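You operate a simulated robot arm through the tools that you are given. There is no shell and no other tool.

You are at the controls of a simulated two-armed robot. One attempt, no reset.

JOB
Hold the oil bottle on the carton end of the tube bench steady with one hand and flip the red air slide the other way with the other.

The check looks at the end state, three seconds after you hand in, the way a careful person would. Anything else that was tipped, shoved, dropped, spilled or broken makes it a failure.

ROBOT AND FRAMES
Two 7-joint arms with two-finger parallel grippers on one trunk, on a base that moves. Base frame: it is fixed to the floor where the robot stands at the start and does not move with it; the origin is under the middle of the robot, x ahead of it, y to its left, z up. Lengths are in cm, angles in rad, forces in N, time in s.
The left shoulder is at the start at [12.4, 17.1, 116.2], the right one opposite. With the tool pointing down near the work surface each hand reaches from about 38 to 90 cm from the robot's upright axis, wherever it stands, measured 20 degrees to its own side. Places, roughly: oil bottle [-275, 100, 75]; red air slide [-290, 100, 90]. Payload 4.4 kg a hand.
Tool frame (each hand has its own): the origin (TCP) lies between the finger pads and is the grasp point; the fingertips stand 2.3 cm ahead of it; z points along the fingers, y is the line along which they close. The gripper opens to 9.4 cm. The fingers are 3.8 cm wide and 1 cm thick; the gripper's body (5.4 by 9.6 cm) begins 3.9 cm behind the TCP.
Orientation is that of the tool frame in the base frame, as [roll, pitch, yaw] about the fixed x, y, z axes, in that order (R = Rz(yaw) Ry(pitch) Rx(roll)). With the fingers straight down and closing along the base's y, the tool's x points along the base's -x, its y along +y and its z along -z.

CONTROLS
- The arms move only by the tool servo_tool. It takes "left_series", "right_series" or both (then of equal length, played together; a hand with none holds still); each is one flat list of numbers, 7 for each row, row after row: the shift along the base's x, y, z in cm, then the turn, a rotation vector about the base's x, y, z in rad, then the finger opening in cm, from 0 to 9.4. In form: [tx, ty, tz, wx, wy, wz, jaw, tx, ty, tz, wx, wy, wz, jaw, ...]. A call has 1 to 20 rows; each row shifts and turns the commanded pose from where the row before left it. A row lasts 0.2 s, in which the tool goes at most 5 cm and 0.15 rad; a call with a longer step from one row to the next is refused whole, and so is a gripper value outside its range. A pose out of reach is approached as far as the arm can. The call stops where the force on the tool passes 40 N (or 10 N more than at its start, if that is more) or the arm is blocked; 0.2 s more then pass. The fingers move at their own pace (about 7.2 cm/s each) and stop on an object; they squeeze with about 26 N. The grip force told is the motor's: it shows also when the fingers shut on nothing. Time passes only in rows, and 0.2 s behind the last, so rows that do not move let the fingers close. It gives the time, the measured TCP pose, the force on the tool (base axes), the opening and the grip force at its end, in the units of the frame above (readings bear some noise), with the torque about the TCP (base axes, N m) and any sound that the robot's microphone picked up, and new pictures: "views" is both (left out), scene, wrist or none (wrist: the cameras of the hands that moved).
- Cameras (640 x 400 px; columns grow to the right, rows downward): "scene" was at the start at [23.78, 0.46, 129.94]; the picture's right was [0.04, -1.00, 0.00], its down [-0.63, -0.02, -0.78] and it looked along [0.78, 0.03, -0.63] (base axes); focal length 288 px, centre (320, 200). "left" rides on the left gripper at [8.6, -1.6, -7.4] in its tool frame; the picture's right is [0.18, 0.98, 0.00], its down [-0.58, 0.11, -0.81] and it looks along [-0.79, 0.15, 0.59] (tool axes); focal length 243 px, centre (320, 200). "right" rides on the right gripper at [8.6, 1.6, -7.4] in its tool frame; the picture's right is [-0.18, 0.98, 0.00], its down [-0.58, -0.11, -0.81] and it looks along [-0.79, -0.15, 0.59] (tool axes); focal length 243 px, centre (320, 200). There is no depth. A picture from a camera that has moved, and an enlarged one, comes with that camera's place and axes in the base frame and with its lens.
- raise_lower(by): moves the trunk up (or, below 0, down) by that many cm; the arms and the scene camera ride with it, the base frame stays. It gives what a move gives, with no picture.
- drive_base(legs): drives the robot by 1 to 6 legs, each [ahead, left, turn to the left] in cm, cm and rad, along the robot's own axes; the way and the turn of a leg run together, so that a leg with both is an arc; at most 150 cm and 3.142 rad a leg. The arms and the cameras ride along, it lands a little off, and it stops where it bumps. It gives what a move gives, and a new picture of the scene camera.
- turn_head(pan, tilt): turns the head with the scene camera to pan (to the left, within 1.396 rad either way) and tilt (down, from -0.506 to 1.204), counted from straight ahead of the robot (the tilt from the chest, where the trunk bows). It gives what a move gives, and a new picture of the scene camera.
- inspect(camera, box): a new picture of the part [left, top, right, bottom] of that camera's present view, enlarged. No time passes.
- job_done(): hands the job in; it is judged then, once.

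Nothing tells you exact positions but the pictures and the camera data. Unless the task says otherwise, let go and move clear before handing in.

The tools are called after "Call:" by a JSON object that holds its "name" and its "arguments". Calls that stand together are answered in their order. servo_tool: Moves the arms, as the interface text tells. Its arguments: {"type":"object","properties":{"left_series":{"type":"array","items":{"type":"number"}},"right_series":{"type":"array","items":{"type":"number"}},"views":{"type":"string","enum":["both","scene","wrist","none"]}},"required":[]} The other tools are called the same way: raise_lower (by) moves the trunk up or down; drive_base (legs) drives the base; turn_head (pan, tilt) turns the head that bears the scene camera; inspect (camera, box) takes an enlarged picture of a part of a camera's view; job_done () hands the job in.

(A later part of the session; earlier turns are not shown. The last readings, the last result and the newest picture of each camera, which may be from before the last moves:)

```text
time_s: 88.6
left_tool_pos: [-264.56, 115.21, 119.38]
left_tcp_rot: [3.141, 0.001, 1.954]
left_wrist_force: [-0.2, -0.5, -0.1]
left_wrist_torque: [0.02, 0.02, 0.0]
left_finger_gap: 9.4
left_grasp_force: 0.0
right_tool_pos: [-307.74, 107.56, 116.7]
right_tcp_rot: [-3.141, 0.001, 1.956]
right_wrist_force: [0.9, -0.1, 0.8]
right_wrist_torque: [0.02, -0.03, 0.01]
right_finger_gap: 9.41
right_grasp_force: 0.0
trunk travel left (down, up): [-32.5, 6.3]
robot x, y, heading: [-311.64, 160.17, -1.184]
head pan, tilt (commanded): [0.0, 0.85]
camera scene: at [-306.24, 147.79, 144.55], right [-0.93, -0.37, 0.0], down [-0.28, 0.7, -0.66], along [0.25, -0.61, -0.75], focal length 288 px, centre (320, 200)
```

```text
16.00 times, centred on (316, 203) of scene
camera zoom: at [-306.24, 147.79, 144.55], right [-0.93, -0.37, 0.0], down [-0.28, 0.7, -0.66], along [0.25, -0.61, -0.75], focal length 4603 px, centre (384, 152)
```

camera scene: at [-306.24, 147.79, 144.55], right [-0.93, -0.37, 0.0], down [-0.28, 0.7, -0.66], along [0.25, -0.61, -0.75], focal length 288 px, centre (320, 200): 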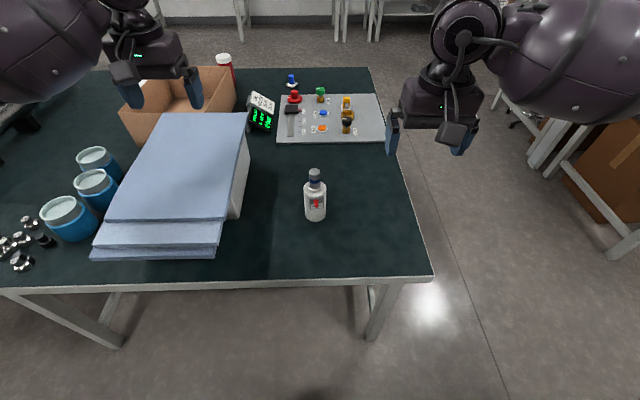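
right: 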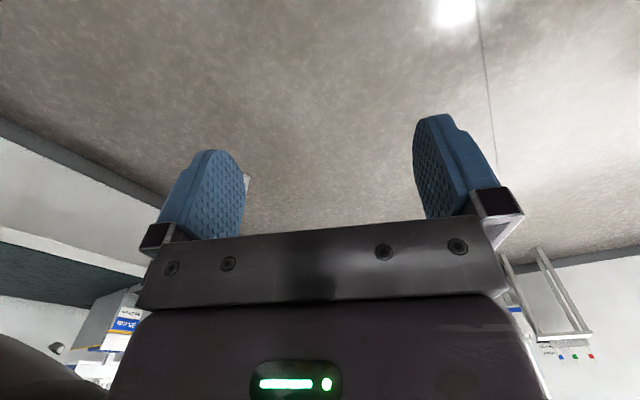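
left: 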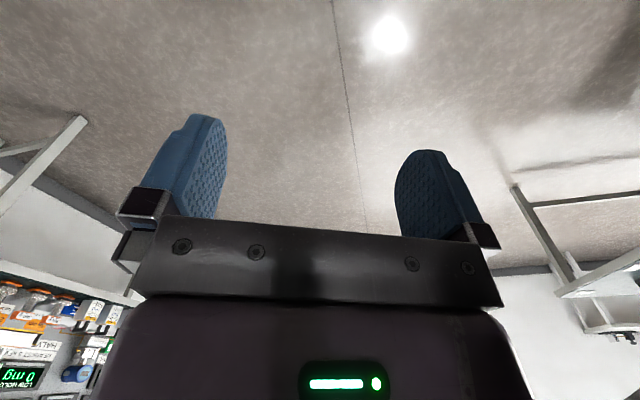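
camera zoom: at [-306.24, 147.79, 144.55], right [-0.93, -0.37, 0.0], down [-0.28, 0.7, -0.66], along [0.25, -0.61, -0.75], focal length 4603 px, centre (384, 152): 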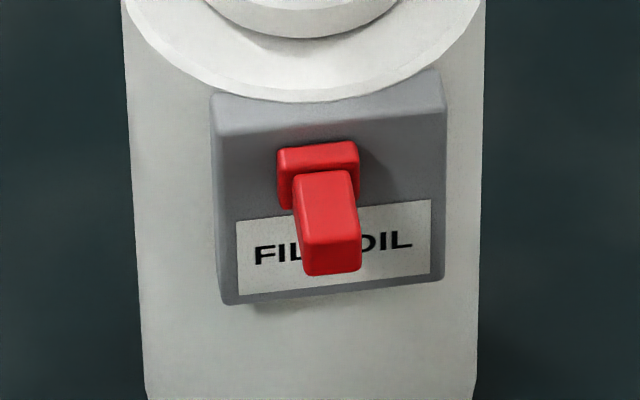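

The plate shows "FILL OIL" with the slide block above the label, a bit left of centre. I'll look with the right wrist camera from another angle.

Call:
{"name": "inspect", "arguments": {"camera": "right", "box": [380, 40, 500, 160]}}

Call:
{"name": "inspect", "arguments": {"camera": "left", "box": [0, 0, 640, 400]}}

```text
3.33 times, centred on (440, 100) of right
camera zoom: at [-309.49, 116.08, 124.03], right [0.98, 0.2, 0.0], down [0.12, -0.58, 0.81], along [0.16, -0.79, -0.59], focal length 809 px, centre (-80, 533)
```

zoom: 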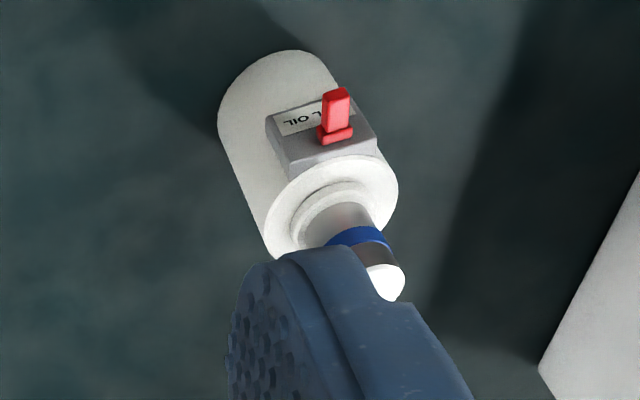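

```text
1.00 times, centred on (320, 200) of left (not enlarged: the box is as wide or as high as the picture)
camera zoom: at [-269.26, 122.62, 126.89], right [0.84, 0.54, 0.0], down [0.32, -0.5, 0.81], along [0.43, -0.68, -0.59], focal length 243 px, centre (320, 200)
```

zoom: 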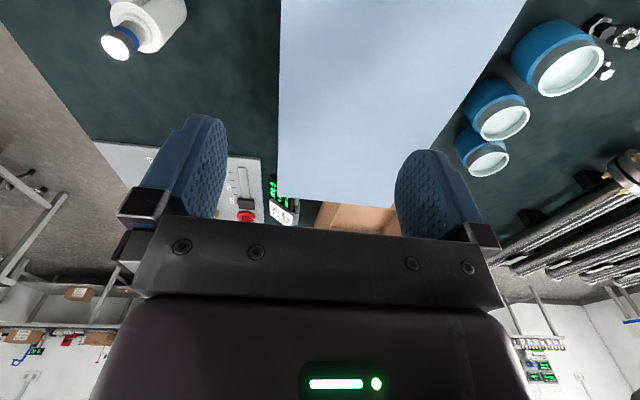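

The red slide sits left of centre (FILL side) on the plate, so it must go to the right (OIL side). Plan: the right hand comes from the free right side, nearly horizontal, and grips the bottle body below the plate; then the left hand pushes the tab to the right. First I turn the right hand to its holding pose, high above the bench.

Call:
{"name": "servo_tool", "arguments": {"right_series": [0.9, -1.354, 0, 0.0961, -0.0323, -0.0942, 9.4, 0.9, -1.354, 0, 0.0961, -0.0323, -0.0942, 9.4, 0.9, -1.354, 0, 0.0961, -0.0323, -0.0942, 9.4, 0.9, -1.354, 0, 0.0961, -0.0323, -0.0942, 9.4, 0.9, -1.354, 0, 0.0961, -0.0323, -0.0942, 9.4, 0.9, -1.354, 0, 0.0961, -0.0323, -0.0942, 9.4, 0.9, -1.354, 0, 0.0961, -0.0323, -0.0942, 9.4], "views": "both"}}

```text
time_s: 90.2
left_tool_pos: [-264.5, 115.21, 119.38]
left_tcp_rot: [3.14, 0.001, 1.955]
left_wrist_force: [0.5, 0.0, -0.1]
left_wrist_torque: [-0.01, 0.01, 0.01]
left_finger_gap: 9.4
left_grasp_force: 0.1
right_tool_pos: [-301.36, 98.09, 116.62]
right_tcp_rot: [2.852, -0.648, 1.362]
right_wrist_force: [-1.3, -0.1, 0.1]
right_wrist_torque: [-0.01, 0.01, 0.02]
right_finger_gap: 9.39
right_grasp_force: 0.1
trunk travel left (down, up): [-32.5, 6.3]
robot x, y, heading: [-311.33, 160.35, -1.187]
head pan, tilt (commanded): [0.0, 0.85]
camera scene: at [-306.23, 147.75, 144.54], right [-0.93, -0.37, 0.0], down [-0.28, 0.7, -0.66], along [0.25, -0.61, -0.75], focal length 288 px, centre (320, 200)
camera right: at [-301.52, 100.37, 127.82], right [0.86, -0.5, 0.11], down [-0.52, -0.82, 0.24], along [-0.03, -0.27, -0.96], focal length 243 px, centre (320, 200)
```

scene: 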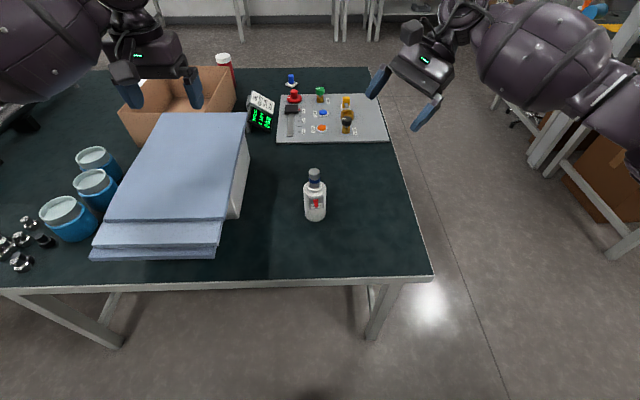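
right: 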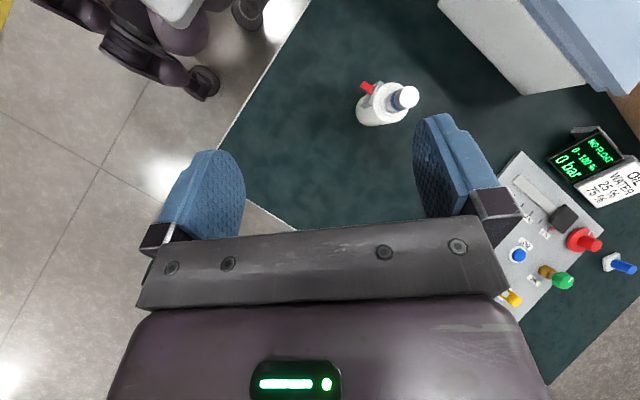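

The rotation works and the right wrist camera now looks down on the bench with the bottle ahead of it. I'll finish the rotation.

Call:
{"name": "servo_tool", "arguments": {"right_series": [0.9, -1.354, 0, 0.0961, -0.0323, -0.0942, 9.4, 0.9, -1.354, 0, 0.0961, -0.0323, -0.0942, 9.4, 0.9, -1.354, 0, 0.0961, -0.0323, -0.0942, 9.4, 0.9, -1.354, 0, 0.0961, -0.0323, -0.0942, 9.4, 0.9, -1.354, 0, 0.0961, -0.0323, -0.0942, 9.4, 0.9, -1.354, 0, 0.0961, -0.0323, -0.0942, 9.4], "views": "both"}}

```text
time_s: 91.6
left_tool_pos: [-264.57, 115.12, 119.39]
left_tcp_rot: [-3.141, 0.0, 1.954]
left_wrist_force: [-0.2, -0.2, -1.1]
left_wrist_torque: [-0.02, -0.01, 0.0]
left_finger_gap: 9.4
left_grasp_force: 0.0
right_tool_pos: [-295.88, 89.99, 116.67]
right_tcp_rot: [-3.134, -1.223, 0.529]
right_wrist_force: [0.5, -0.2, 0.3]
right_wrist_torque: [-0.01, 0.06, 0.0]
right_finger_gap: 9.41
right_grasp_force: 0.0
trunk travel left (down, up): [-32.5, 6.3]
robot x, y, heading: [-311.37, 160.27, -1.193]
head pan, tilt (commanded): [0.0, 0.85]
camera scene: at [-306.23, 147.77, 144.54], right [-0.93, -0.37, 0.0], down [-0.28, 0.7, -0.66], along [0.25, -0.61, -0.75], focal length 288 px, centre (320, 200)
camera right: at [-298.65, 86.34, 127.18], right [0.45, -0.88, -0.18], down [-0.88, -0.39, -0.27], along [0.17, 0.28, -0.95], focal length 243 px, centre (320, 200)
```

scene: 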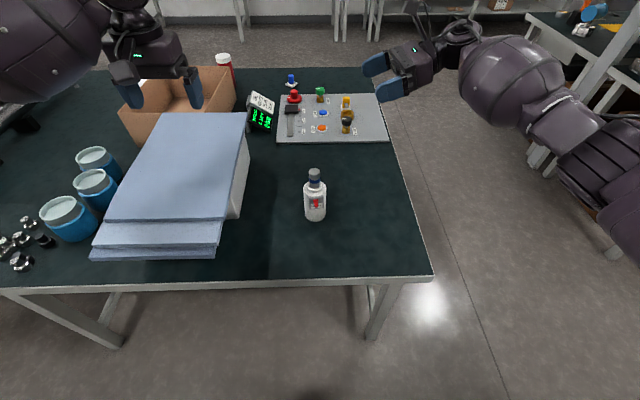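
right: 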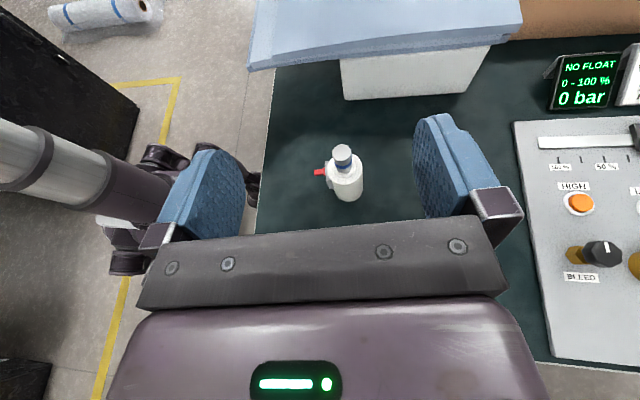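

The right hand is now in its holding attitude, high up to the right of the bottle. I'll inspect the bottle in the right wrist camera to measure its place and plate direction.

Call:
{"name": "inspect", "arguments": {"camera": "right", "box": [300, 130, 380, 210]}}

```text
5.00 times, centred on (340, 170) of right
camera zoom: at [-298.65, 86.34, 127.18], right [0.45, -0.88, -0.18], down [-0.88, -0.39, -0.27], along [0.17, 0.28, -0.95], focal length 1213 px, centre (220, 350)
```

zoom: 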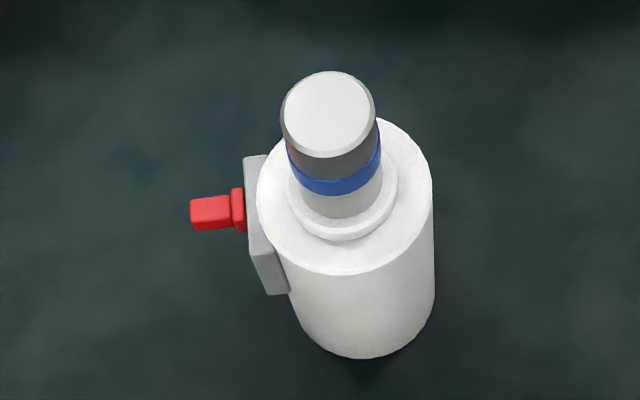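

Call:
{"name": "inspect", "arguments": {"camera": "right", "box": [320, 154, 350, 194]}}

```text
10.00 times, centred on (335, 174) of right
camera zoom: at [-298.65, 86.34, 127.18], right [0.45, -0.88, -0.18], down [-0.88, -0.39, -0.27], along [0.17, 0.28, -0.95], focal length 2426 px, centre (170, 460)
```

zoom: 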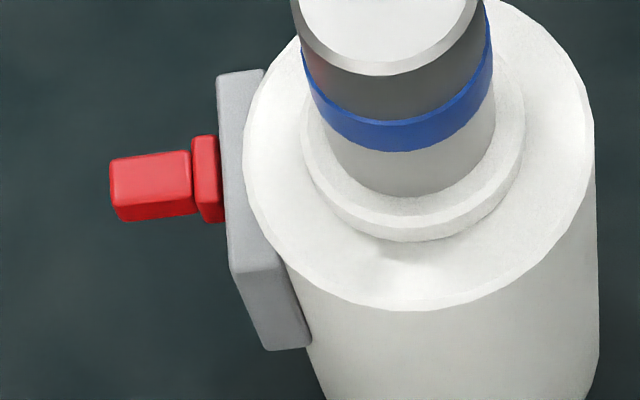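

The bottle axis is at about [-284.2, 96.9], the plate normal at about 2.10 rad, plate heights about 82–86, and the slide stands ~0.25 cm left of centre. I'll lower the trunk by 15 cm, which keeps everything above the bottle.

Call:
{"name": "raise_lower", "arguments": {"by": -15}}

Call:
{"name": "servo_tool", "arguments": {"right_series": [0, 0, -3, 0, 0, 0, 9.4, 0, 0, -3, 0, 0, 0, 9.4, 0, 0, -3, 0, 0, 0, 9.4], "views": "both"}}

```text
time_s: 93.3
left_tool_pos: [-264.6, 115.29, 104.59]
left_tcp_rot: [3.141, 0.004, 1.954]
left_wrist_force: [-0.1, 0.5, -0.2]
left_wrist_torque: [0.0, 0.01, -0.01]
left_finger_gap: 9.41
left_grasp_force: 0.1
right_tool_pos: [-296.16, 90.1, 101.84]
right_tcp_rot: [3.136, -1.221, 0.543]
right_wrist_force: [-0.8, 2.0, 0.1]
right_wrist_torque: [-0.01, 0.03, 0.0]
right_finger_gap: 9.38
right_grasp_force: 0.0
trunk travel left (down, up): [-17.5, 21.3]
robot x, y, heading: [-311.29, 160.42, -1.191]
head pan, tilt (commanded): [0.0, 0.85]
```

```text
time_s: 94.2
left_tool_pos: [-264.56, 115.22, 104.28]
left_tcp_rot: [3.141, 0.0, 1.954]
left_wrist_force: [-0.7, 0.6, -0.2]
left_wrist_torque: [-0.01, 0.02, 0.02]
left_finger_gap: 9.4
left_grasp_force: 0.1
right_tool_pos: [-296.01, 89.94, 92.62]
right_tcp_rot: [-3.134, -1.221, 0.532]
right_wrist_force: [0.2, -0.9, -0.1]
right_wrist_torque: [-0.02, -0.01, 0.0]
right_finger_gap: 9.39
right_grasp_force: 0.0
trunk travel left (down, up): [-17.5, 21.3]
robot x, y, heading: [-311.48, 160.68, -1.183]
head pan, tilt (commanded): [0.0, 0.85]
camera scene: at [-302.73, 139.06, 128.5], right [-0.93, -0.37, 0.0], down [-0.28, 0.7, -0.66], along [0.25, -0.61, -0.75], focal length 288 px, centre (320, 200)
camera right: at [-298.67, 86.44, 103.21], right [0.45, -0.88, -0.17], down [-0.88, -0.4, -0.27], along [0.17, 0.28, -0.95], focal length 243 px, centre (320, 200)
```

scene: 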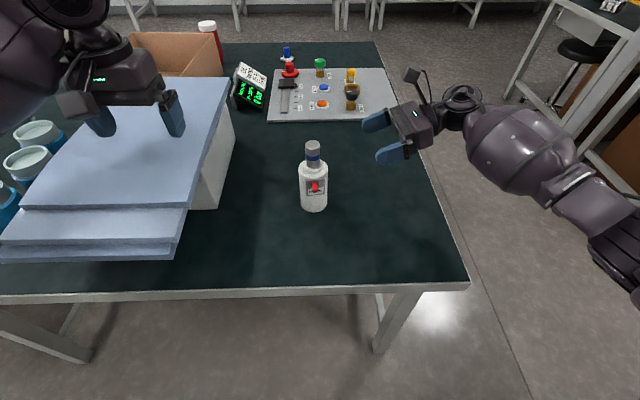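
right: 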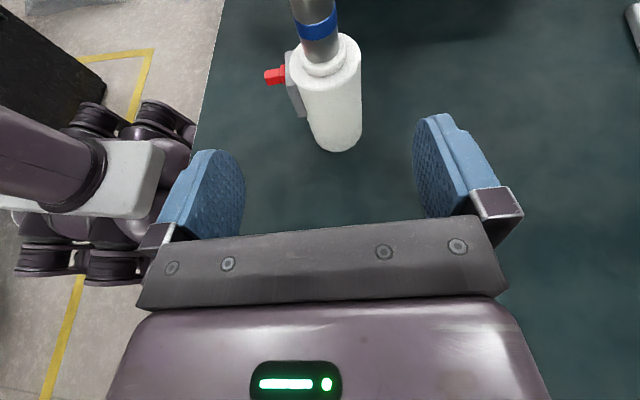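

The right hand is to the right of the bottle and lined up with it. I'll lower it gently to grip height (about z 78.5), watching for the table.

Call:
{"name": "servo_tool", "arguments": {"right_series": [0, 0, -3, 0, 0, 0, 9.4, 0, 0, -3, 0, 0, 0, 9.4, 0, 0, -2, 0, 0, 0, 9.4, 0, 0, -2, 0, 0, 0, 9.4, 0, 0, -1.5, 0, 0, 0, 9.4], "views": "both"}}

```text
time_s: 95.3
left_tool_pos: [-264.45, 115.07, 104.39]
left_tcp_rot: [-3.14, 0.001, 1.957]
left_wrist_force: [-0.3, 0.4, -0.4]
left_wrist_torque: [0.0, -0.01, -0.03]
left_finger_gap: 9.4
left_grasp_force: 0.1
right_tool_pos: [-296.04, 90.0, 81.1]
right_tcp_rot: [-3.134, -1.222, 0.531]
right_wrist_force: [-0.1, 0.1, 0.3]
right_wrist_torque: [0.0, 0.0, -0.01]
right_finger_gap: 9.42
right_grasp_force: 0.1
trunk travel left (down, up): [-17.5, 21.3]
robot x, y, heading: [-311.56, 160.36, -1.193]
head pan, tilt (commanded): [0.0, 0.85]
camera scene: at [-302.74, 139.09, 128.51], right [-0.93, -0.37, 0.0], down [-0.28, 0.7, -0.66], along [0.25, -0.61, -0.75], focal length 288 px, centre (320, 200)
camera right: at [-298.7, 86.39, 91.7], right [0.45, -0.88, -0.18], down [-0.88, -0.4, -0.27], along [0.17, 0.28, -0.95], focal length 243 px, centre (320, 200)
```

scene: 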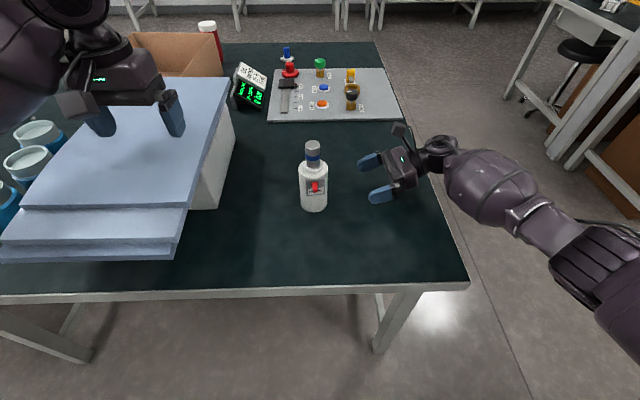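
right: 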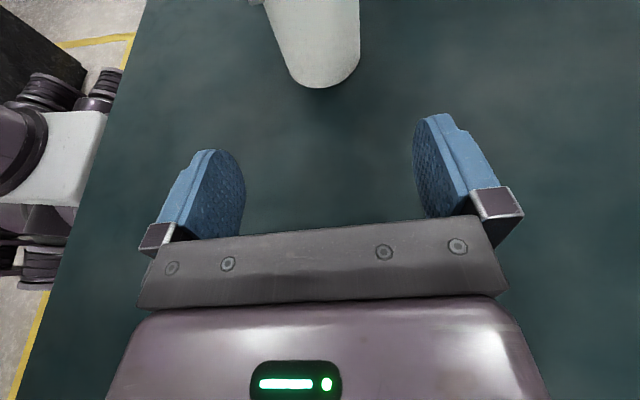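

Call:
{"name": "inspect", "arguments": {"camera": "scene", "box": [280, 110, 480, 235]}}

```text
3.20 times, centred on (380, 172) of scene
camera zoom: at [-302.74, 139.09, 128.51], right [-0.93, -0.37, 0.0], down [-0.28, 0.7, -0.66], along [0.25, -0.61, -0.75], focal length 920 px, centre (128, 288)
```

zoom: 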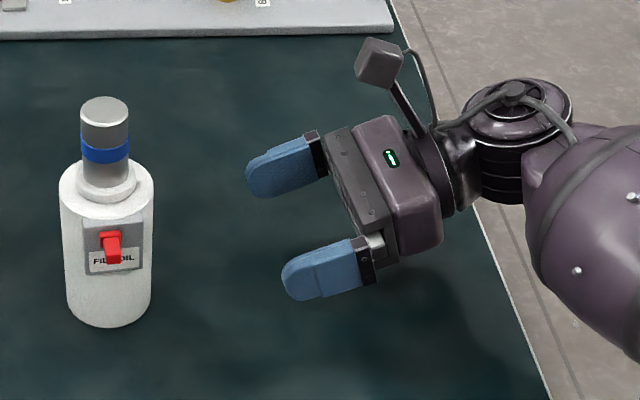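

The hand is clear, but the forearm may get near the bench's edge when the hand moves in. I'll look at the right forearm from the head.

Call:
{"name": "turn_head", "arguments": {"pan": -0.7, "tilt": 0.75}}

```text
time_s: 96.4
left_tool_pos: [-264.56, 115.12, 104.36]
left_tcp_rot: [-3.141, -0.001, 1.955]
left_wrist_force: [-0.7, -0.6, 0.6]
left_wrist_torque: [0.01, 0.0, -0.02]
left_finger_gap: 9.4
left_grasp_force: 0.0
right_tool_pos: [-296.01, 89.95, 81.18]
right_tcp_rot: [-3.136, -1.222, 0.533]
right_wrist_force: [-0.3, 0.0, 0.1]
right_wrist_torque: [0.01, 0.0, 0.0]
right_finger_gap: 9.4
right_grasp_force: 0.1
trunk travel left (down, up): [-17.5, 21.3]
robot x, y, heading: [-311.56, 160.34, -1.184]
head pan, tilt (commanded): [-0.7, 0.75]
camera scene: at [-308.25, 138.48, 129.32], right [-0.95, 0.31, 0.0], down [0.21, 0.65, -0.73], along [-0.23, -0.7, -0.68], focal length 288 px, centre (320, 200)
```

scene: 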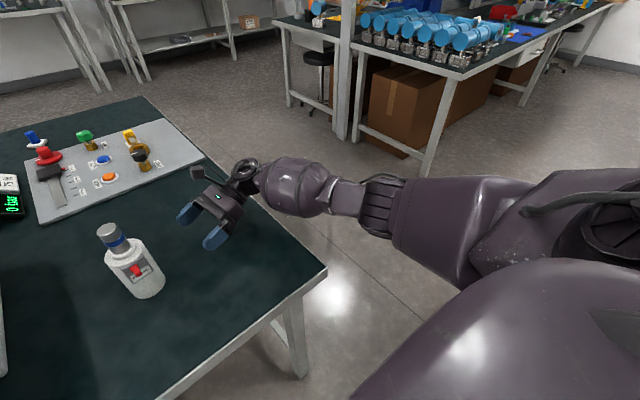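

The forearm rises toward the elbow and clears the bench. I'll lower to z ≈ 78.6 and advance halfway toward the bottle.

Call:
{"name": "servo_tool", "arguments": {"right_series": [0, 0, -1.3, 0, 0, 0, 9.4, 0, 0, -1.2, 0, 0, 0, 9.4, 1.72, 1.02, 0, 0, 0, 0, 9.4, 1.72, 1.02, 0, 0, 0, 0, 9.4, 1.72, 1.02, 0, 0, 0, 0, 9.4], "views": "both"}}

Call:
{"name": "turn_head", "arguments": {"pan": 0.0, "tilt": 0.85}}

Call:
{"name": "inspect", "arguments": {"camera": "scene", "box": [270, 110, 430, 230]}}

```text
time_s: 97.6
left_tool_pos: [-264.52, 115.11, 104.32]
left_tcp_rot: [3.141, -0.001, 1.955]
left_wrist_force: [-0.1, 0.2, -0.6]
left_wrist_torque: [0.0, 0.01, -0.02]
left_finger_gap: 9.38
left_grasp_force: 0.0
right_tool_pos: [-290.87, 93.06, 78.72]
right_tcp_rot: [-3.137, -1.222, 0.534]
right_wrist_force: [0.0, -0.3, -0.2]
right_wrist_torque: [-0.01, 0.02, 0.0]
right_finger_gap: 9.39
right_grasp_force: 0.0
trunk travel left (down, up): [-17.5, 21.3]
robot x, y, heading: [-311.42, 160.5, -1.188]
head pan, tilt (commanded): [-0.7, 0.75]
camera scene: at [-308.23, 138.49, 129.32], right [-0.95, 0.31, 0.0], down [0.21, 0.65, -0.73], along [-0.23, -0.7, -0.68], focal length 288 px, centre (320, 200)
camera right: at [-293.5, 89.52, 89.29], right [0.45, -0.88, -0.17], down [-0.88, -0.4, -0.27], along [0.17, 0.27, -0.95], focal length 243 px, centre (320, 200)
```

scene: 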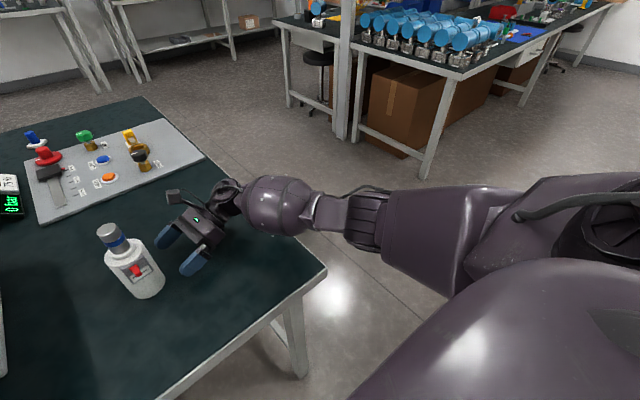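
right: 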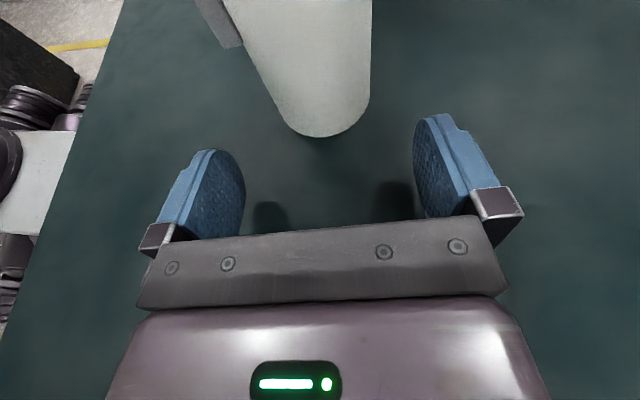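

```text
time_s: 98.7
left_tool_pos: [-264.68, 115.23, 104.46]
left_tcp_rot: [3.14, 0.001, 1.956]
left_wrist_force: [0.5, 0.4, 0.3]
left_wrist_torque: [-0.02, -0.01, -0.01]
left_finger_gap: 9.38
left_grasp_force: 0.1
right_tool_pos: [-290.81, 93.1, 78.63]
right_tcp_rot: [-3.138, -1.223, 0.532]
right_wrist_force: [-0.1, -0.1, -0.1]
right_wrist_torque: [-0.02, 0.0, 0.01]
right_finger_gap: 9.38
right_grasp_force: 0.1
trunk travel left (down, up): [-17.5, 21.3]
robot x, y, heading: [-311.34, 160.01, -1.19]
head pan, tilt (commanded): [0.0, 0.85]
camera scene: at [-302.76, 139.1, 128.52], right [-0.93, -0.37, 0.0], down [-0.28, 0.7, -0.66], along [0.25, -0.61, -0.75], focal length 288 px, centre (320, 200)
```

scene: 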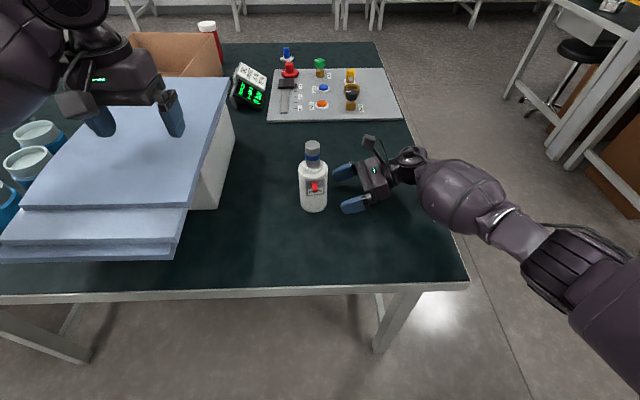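

```text
3.33 times, centred on (350, 170) of scene
camera zoom: at [-302.76, 139.1, 128.52], right [-0.93, -0.37, 0.0], down [-0.28, 0.7, -0.66], along [0.25, -0.61, -0.75], focal length 959 px, centre (220, 300)
```

zoom: 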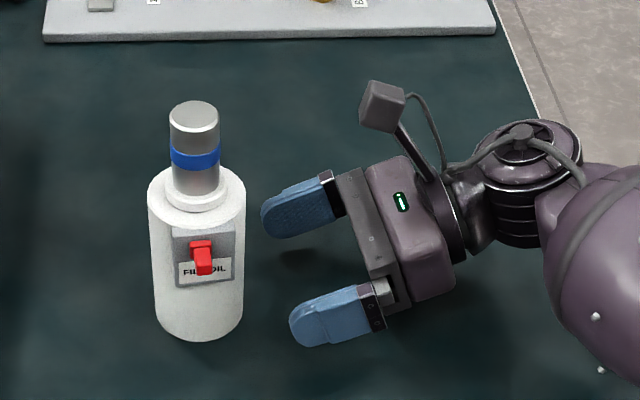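

The bottle and jaws line up well (bottle axis [-284.2, 97.0]) and the fingers are below the plate. I'll advance until the bottle is between the pads.

Call:
{"name": "servo_tool", "arguments": {"right_series": [1.16, 0.68, 0, 0, 0, 0, 9.4, 1.16, 0.68, 0, 0, 0, 0, 9.4, 1.16, 0.68, 0, 0, 0, 0, 9.4, 1.16, 0.68, 0, 0, 0, 0, 9.4, 1.0, 0.6, 0, 0, 0, 0, 9.4], "views": "both"}}

Call:
{"name": "inspect", "arguments": {"camera": "scene", "box": [270, 130, 390, 220]}}

```text
time_s: 99.9
left_tool_pos: [-264.65, 115.22, 104.34]
left_tcp_rot: [3.141, 0.002, 1.954]
left_wrist_force: [-0.1, 0.5, 0.0]
left_wrist_torque: [-0.03, 0.0, -0.03]
left_finger_gap: 9.39
left_grasp_force: 0.1
right_tool_pos: [-285.12, 96.31, 78.76]
right_tcp_rot: [-3.14, -1.222, 0.534]
right_wrist_force: [0.2, 1.3, -0.7]
right_wrist_torque: [0.01, 0.01, -0.02]
right_finger_gap: 9.4
right_grasp_force: 0.0
trunk travel left (down, up): [-17.5, 21.3]
robot x, y, heading: [-311.25, 160.28, -1.188]
head pan, tilt (commanded): [0.0, 0.85]
camera scene: at [-302.74, 139.11, 128.52], right [-0.93, -0.37, 0.0], down [-0.28, 0.7, -0.66], along [0.25, -0.61, -0.75], focal length 288 px, centre (320, 200)
camera right: at [-287.87, 92.76, 89.29], right [0.45, -0.88, -0.17], down [-0.88, -0.4, -0.27], along [0.17, 0.27, -0.95], focal length 243 px, centre (320, 200)
```

scene: 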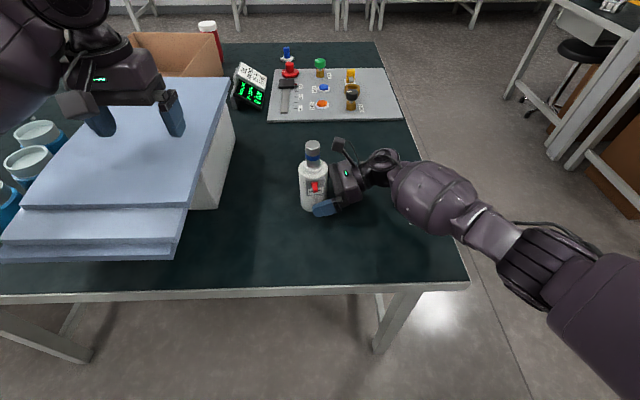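
right: 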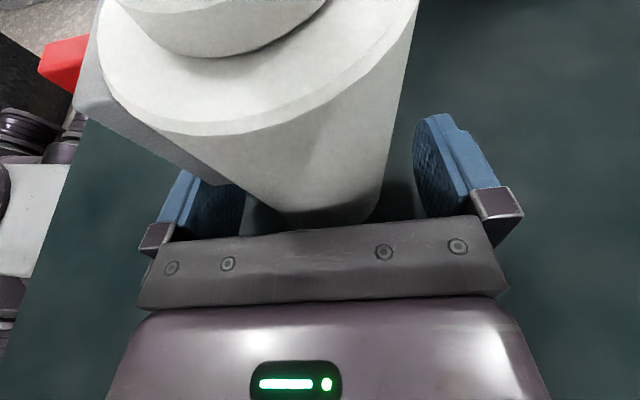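

```text
4.44 times, centred on (330, 175) of scene
camera zoom: at [-302.74, 139.11, 128.52], right [-0.93, -0.37, 0.0], down [-0.28, 0.7, -0.66], along [0.25, -0.61, -0.75], focal length 1278 px, centre (276, 311)
```

zoom: 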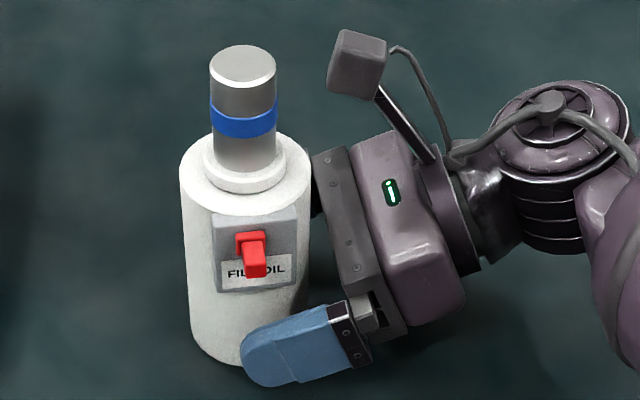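

The bottle is between the pads and the front finger is below the plate. I'll close to 7 cm first and check the centring.

Call:
{"name": "servo_tool", "arguments": {"right_series": [0, 0, 0, 0, 0, 0, 8.2, 0, 0, 0, 0, 0, 0, 7.0, 0, 0, 0, 0, 0, 0, 7.0], "views": "wrist"}}

Call:
{"name": "inspect", "arguments": {"camera": "right", "box": [140, 80, 520, 300]}}

```text
time_s: 100.7
left_tool_pos: [-264.64, 115.15, 104.31]
left_tcp_rot: [3.141, 0.0, 1.956]
left_wrist_force: [1.0, -0.1, 0.8]
left_wrist_torque: [-0.01, -0.01, 0.01]
left_finger_gap: 9.41
left_grasp_force: 0.0
right_tool_pos: [-285.25, 96.31, 78.62]
right_tcp_rot: [-3.136, -1.223, 0.534]
right_wrist_force: [0.8, -0.1, -1.0]
right_wrist_torque: [-0.01, 0.0, 0.0]
right_finger_gap: 7.01
right_grasp_force: 0.0
trunk travel left (down, up): [-17.5, 21.3]
robot x, y, heading: [-311.03, 159.99, -1.189]
head pan, tilt (commanded): [0.0, 0.85]
camera right: at [-287.9, 92.76, 89.26], right [0.45, -0.88, -0.17], down [-0.88, -0.4, -0.27], along [0.17, 0.27, -0.95], focal length 243 px, centre (320, 200)
```

right: 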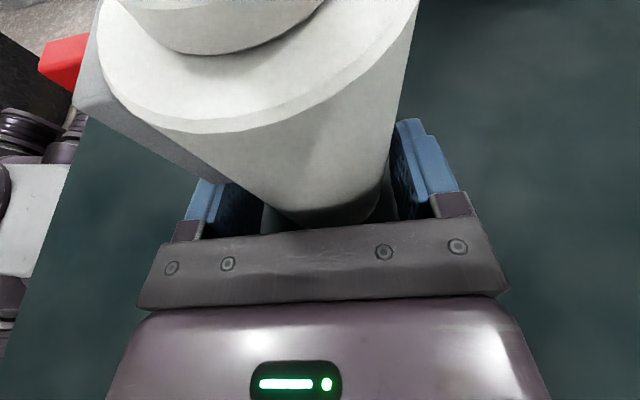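

```text
1.68 times, centred on (330, 190) of right
camera zoom: at [-287.9, 92.76, 89.26], right [0.45, -0.88, -0.17], down [-0.88, -0.4, -0.27], along [0.17, 0.27, -0.95], focal length 409 px, centre (303, 217)
```

zoom: 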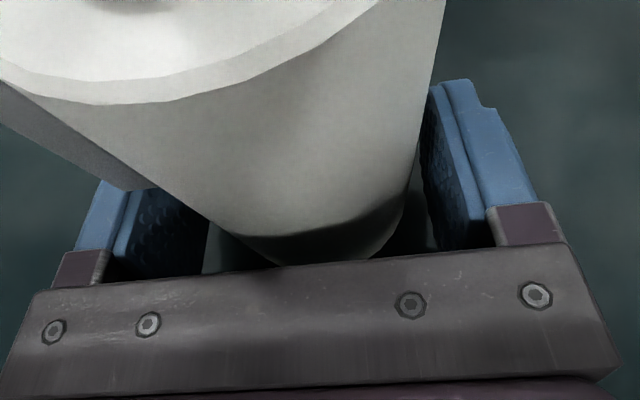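

Centred well. Closing onto the bottle gently.

Call:
{"name": "servo_tool", "arguments": {"right_series": [0, 0, 0, 0, 0, 0, 6.7, 0, 0, 0, 0, 0, 0, 6.5, 0, 0, 0, 0, 0, 0, 6.3, 0, 0, 0, 0, 0, 0, 6.0, 0, 0, 0, 0, 0, 0, 5.5], "views": "both"}}

Call:
{"name": "inspect", "arguments": {"camera": "scene", "box": [270, 130, 390, 220]}}

```text
time_s: 101.9
left_tool_pos: [-264.63, 115.2, 104.37]
left_tcp_rot: [3.141, 0.001, 1.955]
left_wrist_force: [0.4, 0.1, -0.5]
left_wrist_torque: [0.01, -0.01, 0.01]
left_finger_gap: 9.39
left_grasp_force: 0.2
right_tool_pos: [-285.2, 96.3, 78.69]
right_tcp_rot: [-3.139, -1.222, 0.534]
right_wrist_force: [0.6, -0.7, -0.7]
right_wrist_torque: [-0.16, -0.12, -0.04]
right_finger_gap: 6.35
right_grasp_force: 20.5
trunk travel left (down, up): [-17.5, 21.3]
robot x, y, heading: [-311.29, 160.07, -1.189]
head pan, tilt (commanded): [0.0, 0.85]
camera scene: at [-302.75, 139.1, 128.52], right [-0.93, -0.37, 0.0], down [-0.28, 0.7, -0.66], along [0.25, -0.61, -0.75], focal length 288 px, centre (320, 200)
camera right: at [-287.9, 92.74, 89.27], right [0.45, -0.88, -0.17], down [-0.88, -0.4, -0.27], along [0.17, 0.27, -0.95], focal length 243 px, centre (320, 200)
```

scene: 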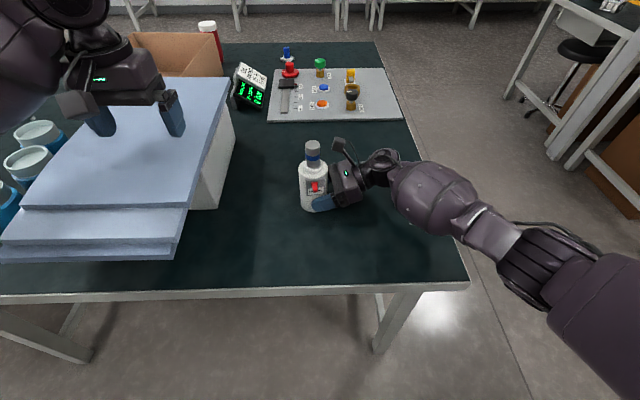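
right: 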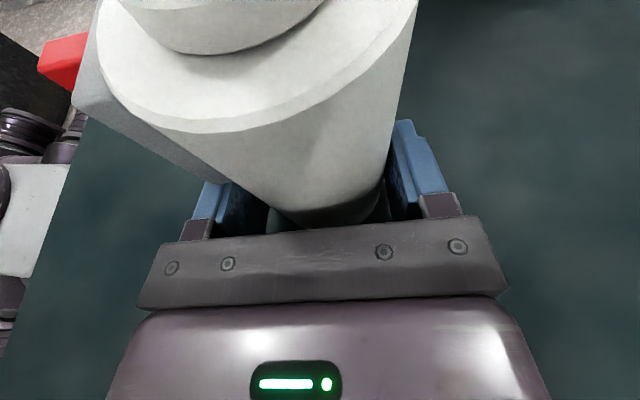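

```text
4.44 times, centred on (330, 175) of scene
camera zoom: at [-302.75, 139.1, 128.52], right [-0.93, -0.37, 0.0], down [-0.28, 0.7, -0.66], along [0.25, -0.61, -0.75], focal length 1278 px, centre (276, 311)
```

zoom: 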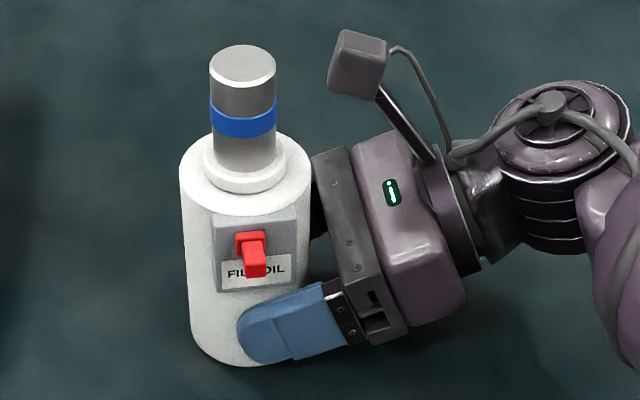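

The right hand now holds the bottle firmly (gap 6.35, ~20 N) and the bottle hasn't moved. Next I bring the left hand in front of the bottle, jaws closed, tilting it forward 45° so the finger tips can reach the red tab from its left side.

Call:
{"name": "servo_tool", "arguments": {"left_series": [-2.72, 0.1, -0.3, 0, 0, 0.145, 5, -2.72, 0.1, -0.3, -0.113, -0.0661, 0, 2, -2.72, 0.1, -0.3, -0.113, -0.0661, 0, 0, -2.72, 0.1, -0.3, -0.113, -0.0661, 0, 0, -2.72, 0.1, -0.3, -0.113, -0.0661, 0, 0, -2.72, 0.1, -0.3, -0.113, -0.0661, 0, 0, -2.72, 0.1, -0.3, -0.113, -0.0661, 0, 0], "views": "both"}}

```text
time_s: 103.5
left_tool_pos: [-283.64, 115.8, 102.4]
left_tcp_rot: [3.14, 0.788, 2.099]
left_wrist_force: [-0.7, -0.4, 0.3]
left_wrist_torque: [0.01, -0.04, -0.01]
left_finger_gap: 0.01
left_grasp_force: 26.0
right_tool_pos: [-285.22, 96.36, 78.66]
right_tcp_rot: [-3.136, -1.224, 0.535]
right_wrist_force: [-2.4, -0.6, 1.1]
right_wrist_torque: [-0.14, -0.01, -0.08]
right_finger_gap: 6.35
right_grasp_force: 19.7
trunk travel left (down, up): [-17.5, 21.3]
robot x, y, heading: [-311.37, 160.22, -1.186]
head pan, tilt (commanded): [0.0, 0.85]
camera scene: at [-302.8, 139.1, 128.52], right [-0.93, -0.37, 0.0], down [-0.28, 0.7, -0.66], along [0.25, -0.61, -0.75], focal length 288 px, centre (320, 200)
camera left: at [-290.74, 124.84, 101.55], right [0.78, 0.61, -0.13], down [0.01, 0.19, 0.98], along [0.62, -0.77, 0.14], focal length 243 px, centre (320, 200)
```

scene: 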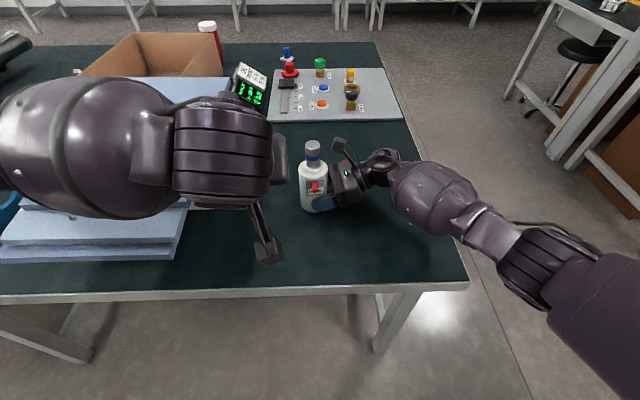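
left: 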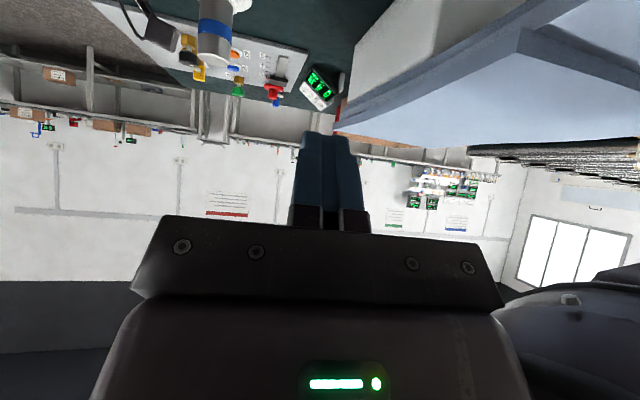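

The left forearm hangs low over the blue lids in this tilt, so lowering it would hit them. I'll make the hand steeper (about 70° down), which lifts the forearm, and look again.

Call:
{"name": "servo_tool", "arguments": {"left_series": [-0.19, -0.6, 0, 0.125, 0.0732, 0, 0, -0.19, -0.6, 0, 0.125, 0.0732, 0, 0, -0.19, -0.6, 0, 0.125, 0.0732, 0, 0], "views": "both"}}

Call:
{"name": "turn_head", "arguments": {"pan": 0.5, "tilt": 0.85}}

```text
time_s: 104.3
left_tool_pos: [-284.14, 114.09, 102.37]
left_tcp_rot: [3.141, 0.348, 2.102]
left_wrist_force: [-0.6, -0.4, -0.1]
left_wrist_torque: [0.02, -0.04, -0.01]
left_finger_gap: 0.0
left_grasp_force: 25.8
right_tool_pos: [-285.29, 96.44, 78.65]
right_tcp_rot: [-3.138, -1.223, 0.534]
right_wrist_force: [-1.6, 0.0, 1.4]
right_wrist_torque: [-0.1, -0.02, -0.04]
right_finger_gap: 6.34
right_grasp_force: 19.8
trunk travel left (down, up): [-17.5, 21.3]
robot x, y, heading: [-311.15, 160.29, -1.192]
head pan, tilt (commanded): [0.0, 0.85]
camera scene: at [-302.77, 139.12, 128.52], right [-0.93, -0.37, 0.0], down [-0.28, 0.7, -0.66], along [0.25, -0.61, -0.75], focal length 288 px, centre (320, 200)
camera left: at [-290.93, 122.48, 106.4], right [0.76, 0.64, -0.06], down [0.23, -0.18, 0.96], along [0.61, -0.74, -0.28], focal length 243 px, centre (320, 200)
```

scene: 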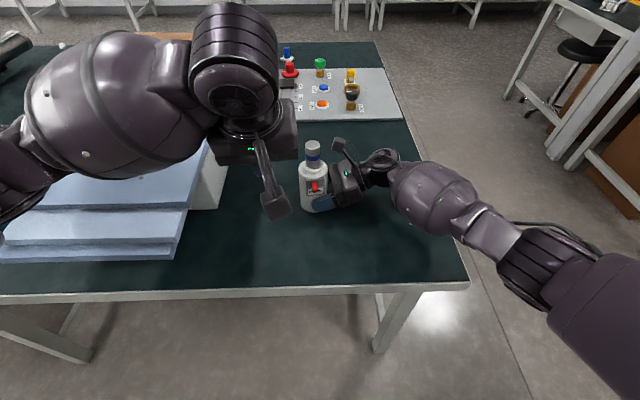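
left: 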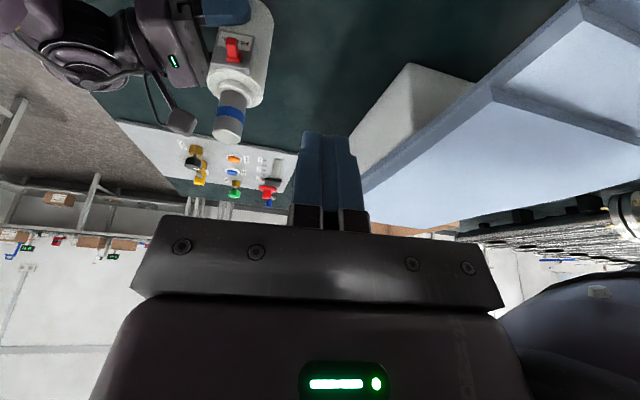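

```text
time_s: 105.2
left_tool_pos: [-284.16, 114.04, 102.23]
left_tcp_rot: [-3.141, 0.352, 2.1]
left_wrist_force: [-0.4, -0.2, -0.5]
left_wrist_torque: [-0.02, 0.03, 0.0]
left_finger_gap: 0.02
left_grasp_force: 25.9
right_tool_pos: [-285.26, 96.29, 78.77]
right_tcp_rot: [-3.139, -1.221, 0.533]
right_wrist_force: [-1.7, 0.0, 0.8]
right_wrist_torque: [-0.09, -0.06, -0.01]
right_finger_gap: 6.34
right_grasp_force: 19.6
trunk travel left (down, up): [-17.5, 21.3]
robot x, y, heading: [-311.2, 160.32, -1.188]
head pan, tilt (commanded): [0.499, 0.85]
camera scene: at [-299.65, 141.39, 128.52], right [-0.64, -0.77, 0.0], down [-0.58, 0.48, -0.66], along [0.51, -0.42, -0.75], focal length 288 px, centre (320, 200)
```

scene: 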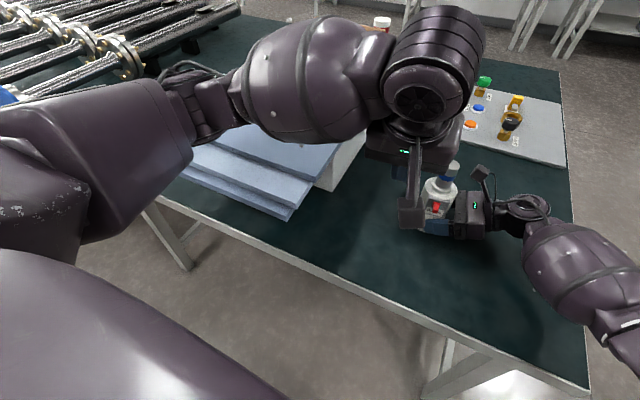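

In this steeper attitude the forearm is about 20 cm above the lids. I'll bring the left hand down in small steps in front-left of the bottle, watching the forearm against the lids.

Call:
{"name": "servo_tool", "arguments": {"left_series": [-0.6, -1.39, -3.1, 0, 0, 0, 0, -0.6, -1.39, -3.1, 0, 0, 0, 0, -0.6, -1.39, -3.1, 0, 0, 0, 0], "views": "both"}}

```text
time_s: 106.2
left_tool_pos: [-285.02, 108.92, 97.21]
left_tcp_rot: [3.13, 0.447, 2.114]
left_wrist_force: [-0.4, -0.6, 0.3]
left_wrist_torque: [0.01, 0.0, -0.01]
left_finger_gap: 0.0
left_grasp_force: 26.2
right_tool_pos: [-285.89, 96.58, 79.76]
right_tcp_rot: [3.101, -1.225, 0.575]
right_wrist_force: [0.6, -1.4, -4.0]
right_wrist_torque: [-0.02, 0.02, 0.01]
right_finger_gap: 6.36
right_grasp_force: 20.3
trunk travel left (down, up): [-17.5, 21.3]
robot x, y, heading: [-310.79, 160.75, -1.186]
head pan, tilt (commanded): [0.499, 0.85]
stopped in row 3 (left hand): the arm was blocked; the commanded pose is now the measured one
camera scene: at [-300.83, 142.29, 129.0], right [-0.63, -0.77, 0.0], down [-0.57, 0.47, -0.67], along [0.52, -0.42, -0.74], focal length 288 px, centre (320, 200)
camera left: at [-292.09, 117.5, 100.23], right [0.75, 0.65, -0.07], down [0.17, -0.1, 0.98], along [0.63, -0.75, -0.19], focal length 243 px, centre (320, 200)
```

scene: 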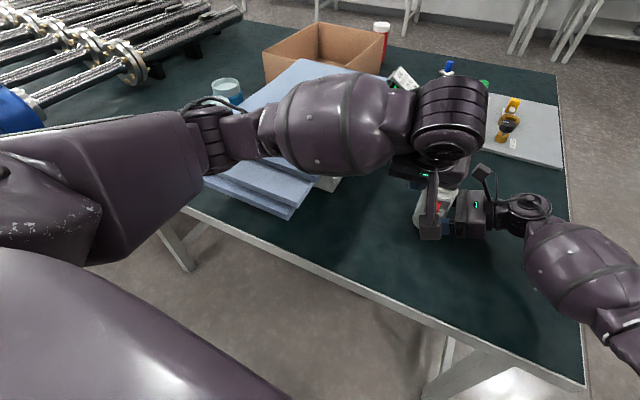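
left: 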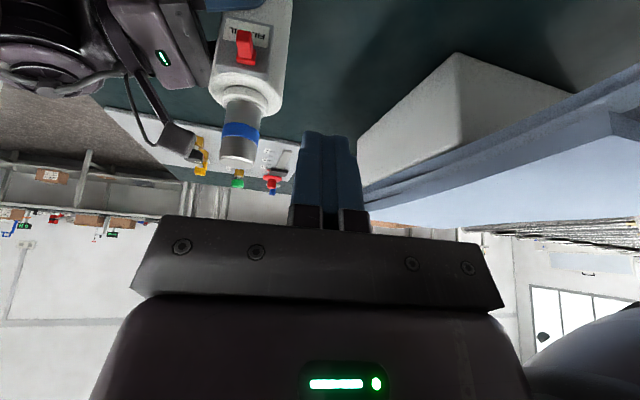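

The left arm got blocked, and the push tilted the robot a little (the right hand rose about 1 cm). I'll back the left hand up right away.

Call:
{"name": "servo_tool", "arguments": {"left_series": [0, 0, 1.0, 0, 0, 0, 0, 0, 0, 1.5, 0, 0, 0, 0, 0.3, 0.7, 1.5, 0, 0, 0, 0, 0.3, 0.7, 1.5, 0, 0, 0, 0], "views": "both"}}

```text
time_s: 107.2
left_tool_pos: [-284.53, 109.89, 99.91]
left_tcp_rot: [3.137, 0.397, 2.1]
left_wrist_force: [0.0, 0.0, 0.7]
left_wrist_torque: [0.06, 0.0, 0.02]
left_finger_gap: 0.01
left_grasp_force: 26.0
right_tool_pos: [-285.46, 95.96, 78.04]
right_tcp_rot: [-3.122, -1.227, 0.512]
right_wrist_force: [-1.7, -2.3, 11.2]
right_wrist_torque: [-0.36, -0.83, -0.1]
right_finger_gap: 6.32
right_grasp_force: 19.9
trunk travel left (down, up): [-17.5, 21.3]
robot x, y, heading: [-311.34, 160.39, -1.196]
head pan, tilt (commanded): [0.499, 0.85]
camera scene: at [-299.61, 140.89, 128.2], right [-0.64, -0.77, 0.0], down [-0.58, 0.48, -0.66], along [0.51, -0.42, -0.75], focal length 288 px, centre (320, 200)
camera left: at [-291.43, 118.4, 103.5], right [0.76, 0.64, -0.07], down [0.2, -0.14, 0.97], along [0.62, -0.75, -0.24], focal length 243 px, centre (320, 200)
```

scene: 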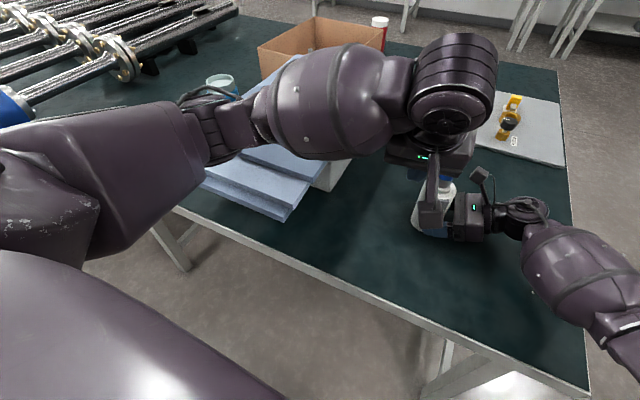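
left: 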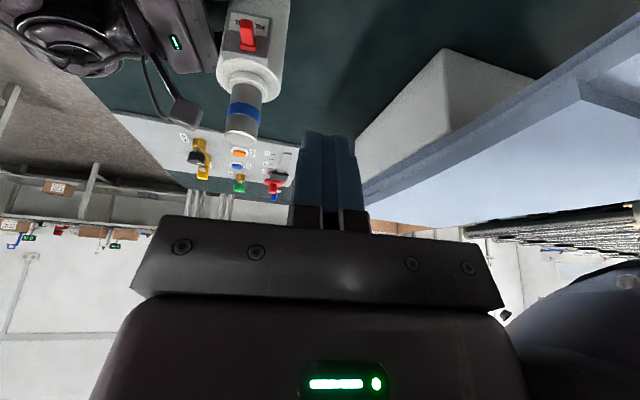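

Contact is released; I'll let things settle for a moment and read the state again.

Call:
{"name": "servo_tool", "arguments": {"left_series": [0, 0, 0, 0, 0, 0, 0, 0, 0, 0, 0, 0, 0, 0, 0, 0, 0, 0, 0, 0, 0], "views": "both"}}

Call:
{"name": "inspect", "arguments": {"camera": "scene", "box": [180, 60, 480, 260]}}

```text
time_s: 108.0
left_tool_pos: [-283.97, 110.14, 100.62]
left_tcp_rot: [3.137, 0.405, 2.109]
left_wrist_force: [0.2, -0.4, -0.2]
left_wrist_torque: [-0.01, 0.02, 0.0]
left_finger_gap: 0.0
left_grasp_force: 26.1
right_tool_pos: [-285.05, 96.38, 78.42]
right_tcp_rot: [-3.132, -1.222, 0.528]
right_wrist_force: [-0.5, 0.1, -5.7]
right_wrist_torque: [-0.07, 0.09, 0.02]
right_finger_gap: 6.29
right_grasp_force: 19.8
trunk travel left (down, up): [-17.5, 21.3]
robot x, y, heading: [-311.23, 160.34, -1.192]
head pan, tilt (commanded): [0.499, 0.85]
camera scene: at [-299.41, 141.25, 128.49], right [-0.63, -0.77, 0.0], down [-0.58, 0.48, -0.66], along [0.51, -0.42, -0.75], focal length 288 px, centre (320, 200)
camera left: at [-290.93, 118.56, 104.07], right [0.76, 0.65, -0.07], down [0.2, -0.13, 0.97], along [0.62, -0.75, -0.23], focal length 243 px, centre (320, 200)
```

scene: 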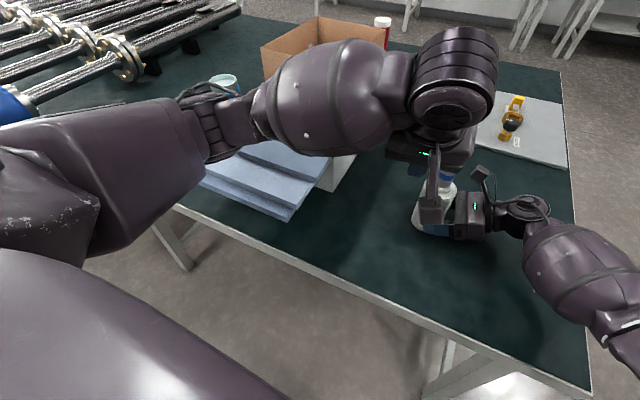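
left: 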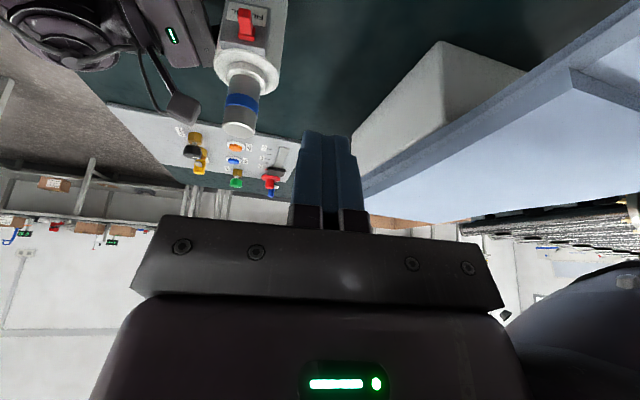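

```text
2.00 times, centred on (330, 160) of scene
camera zoom: at [-299.41, 141.25, 128.49], right [-0.63, -0.77, 0.0], down [-0.58, 0.48, -0.66], along [0.51, -0.42, -0.75], focal length 575 px, centre (300, 280)
```

zoom: 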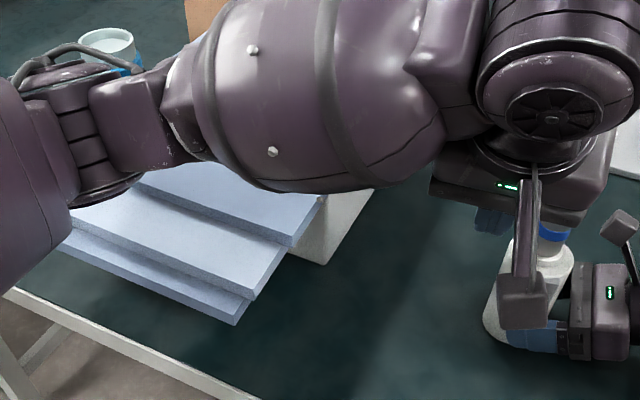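

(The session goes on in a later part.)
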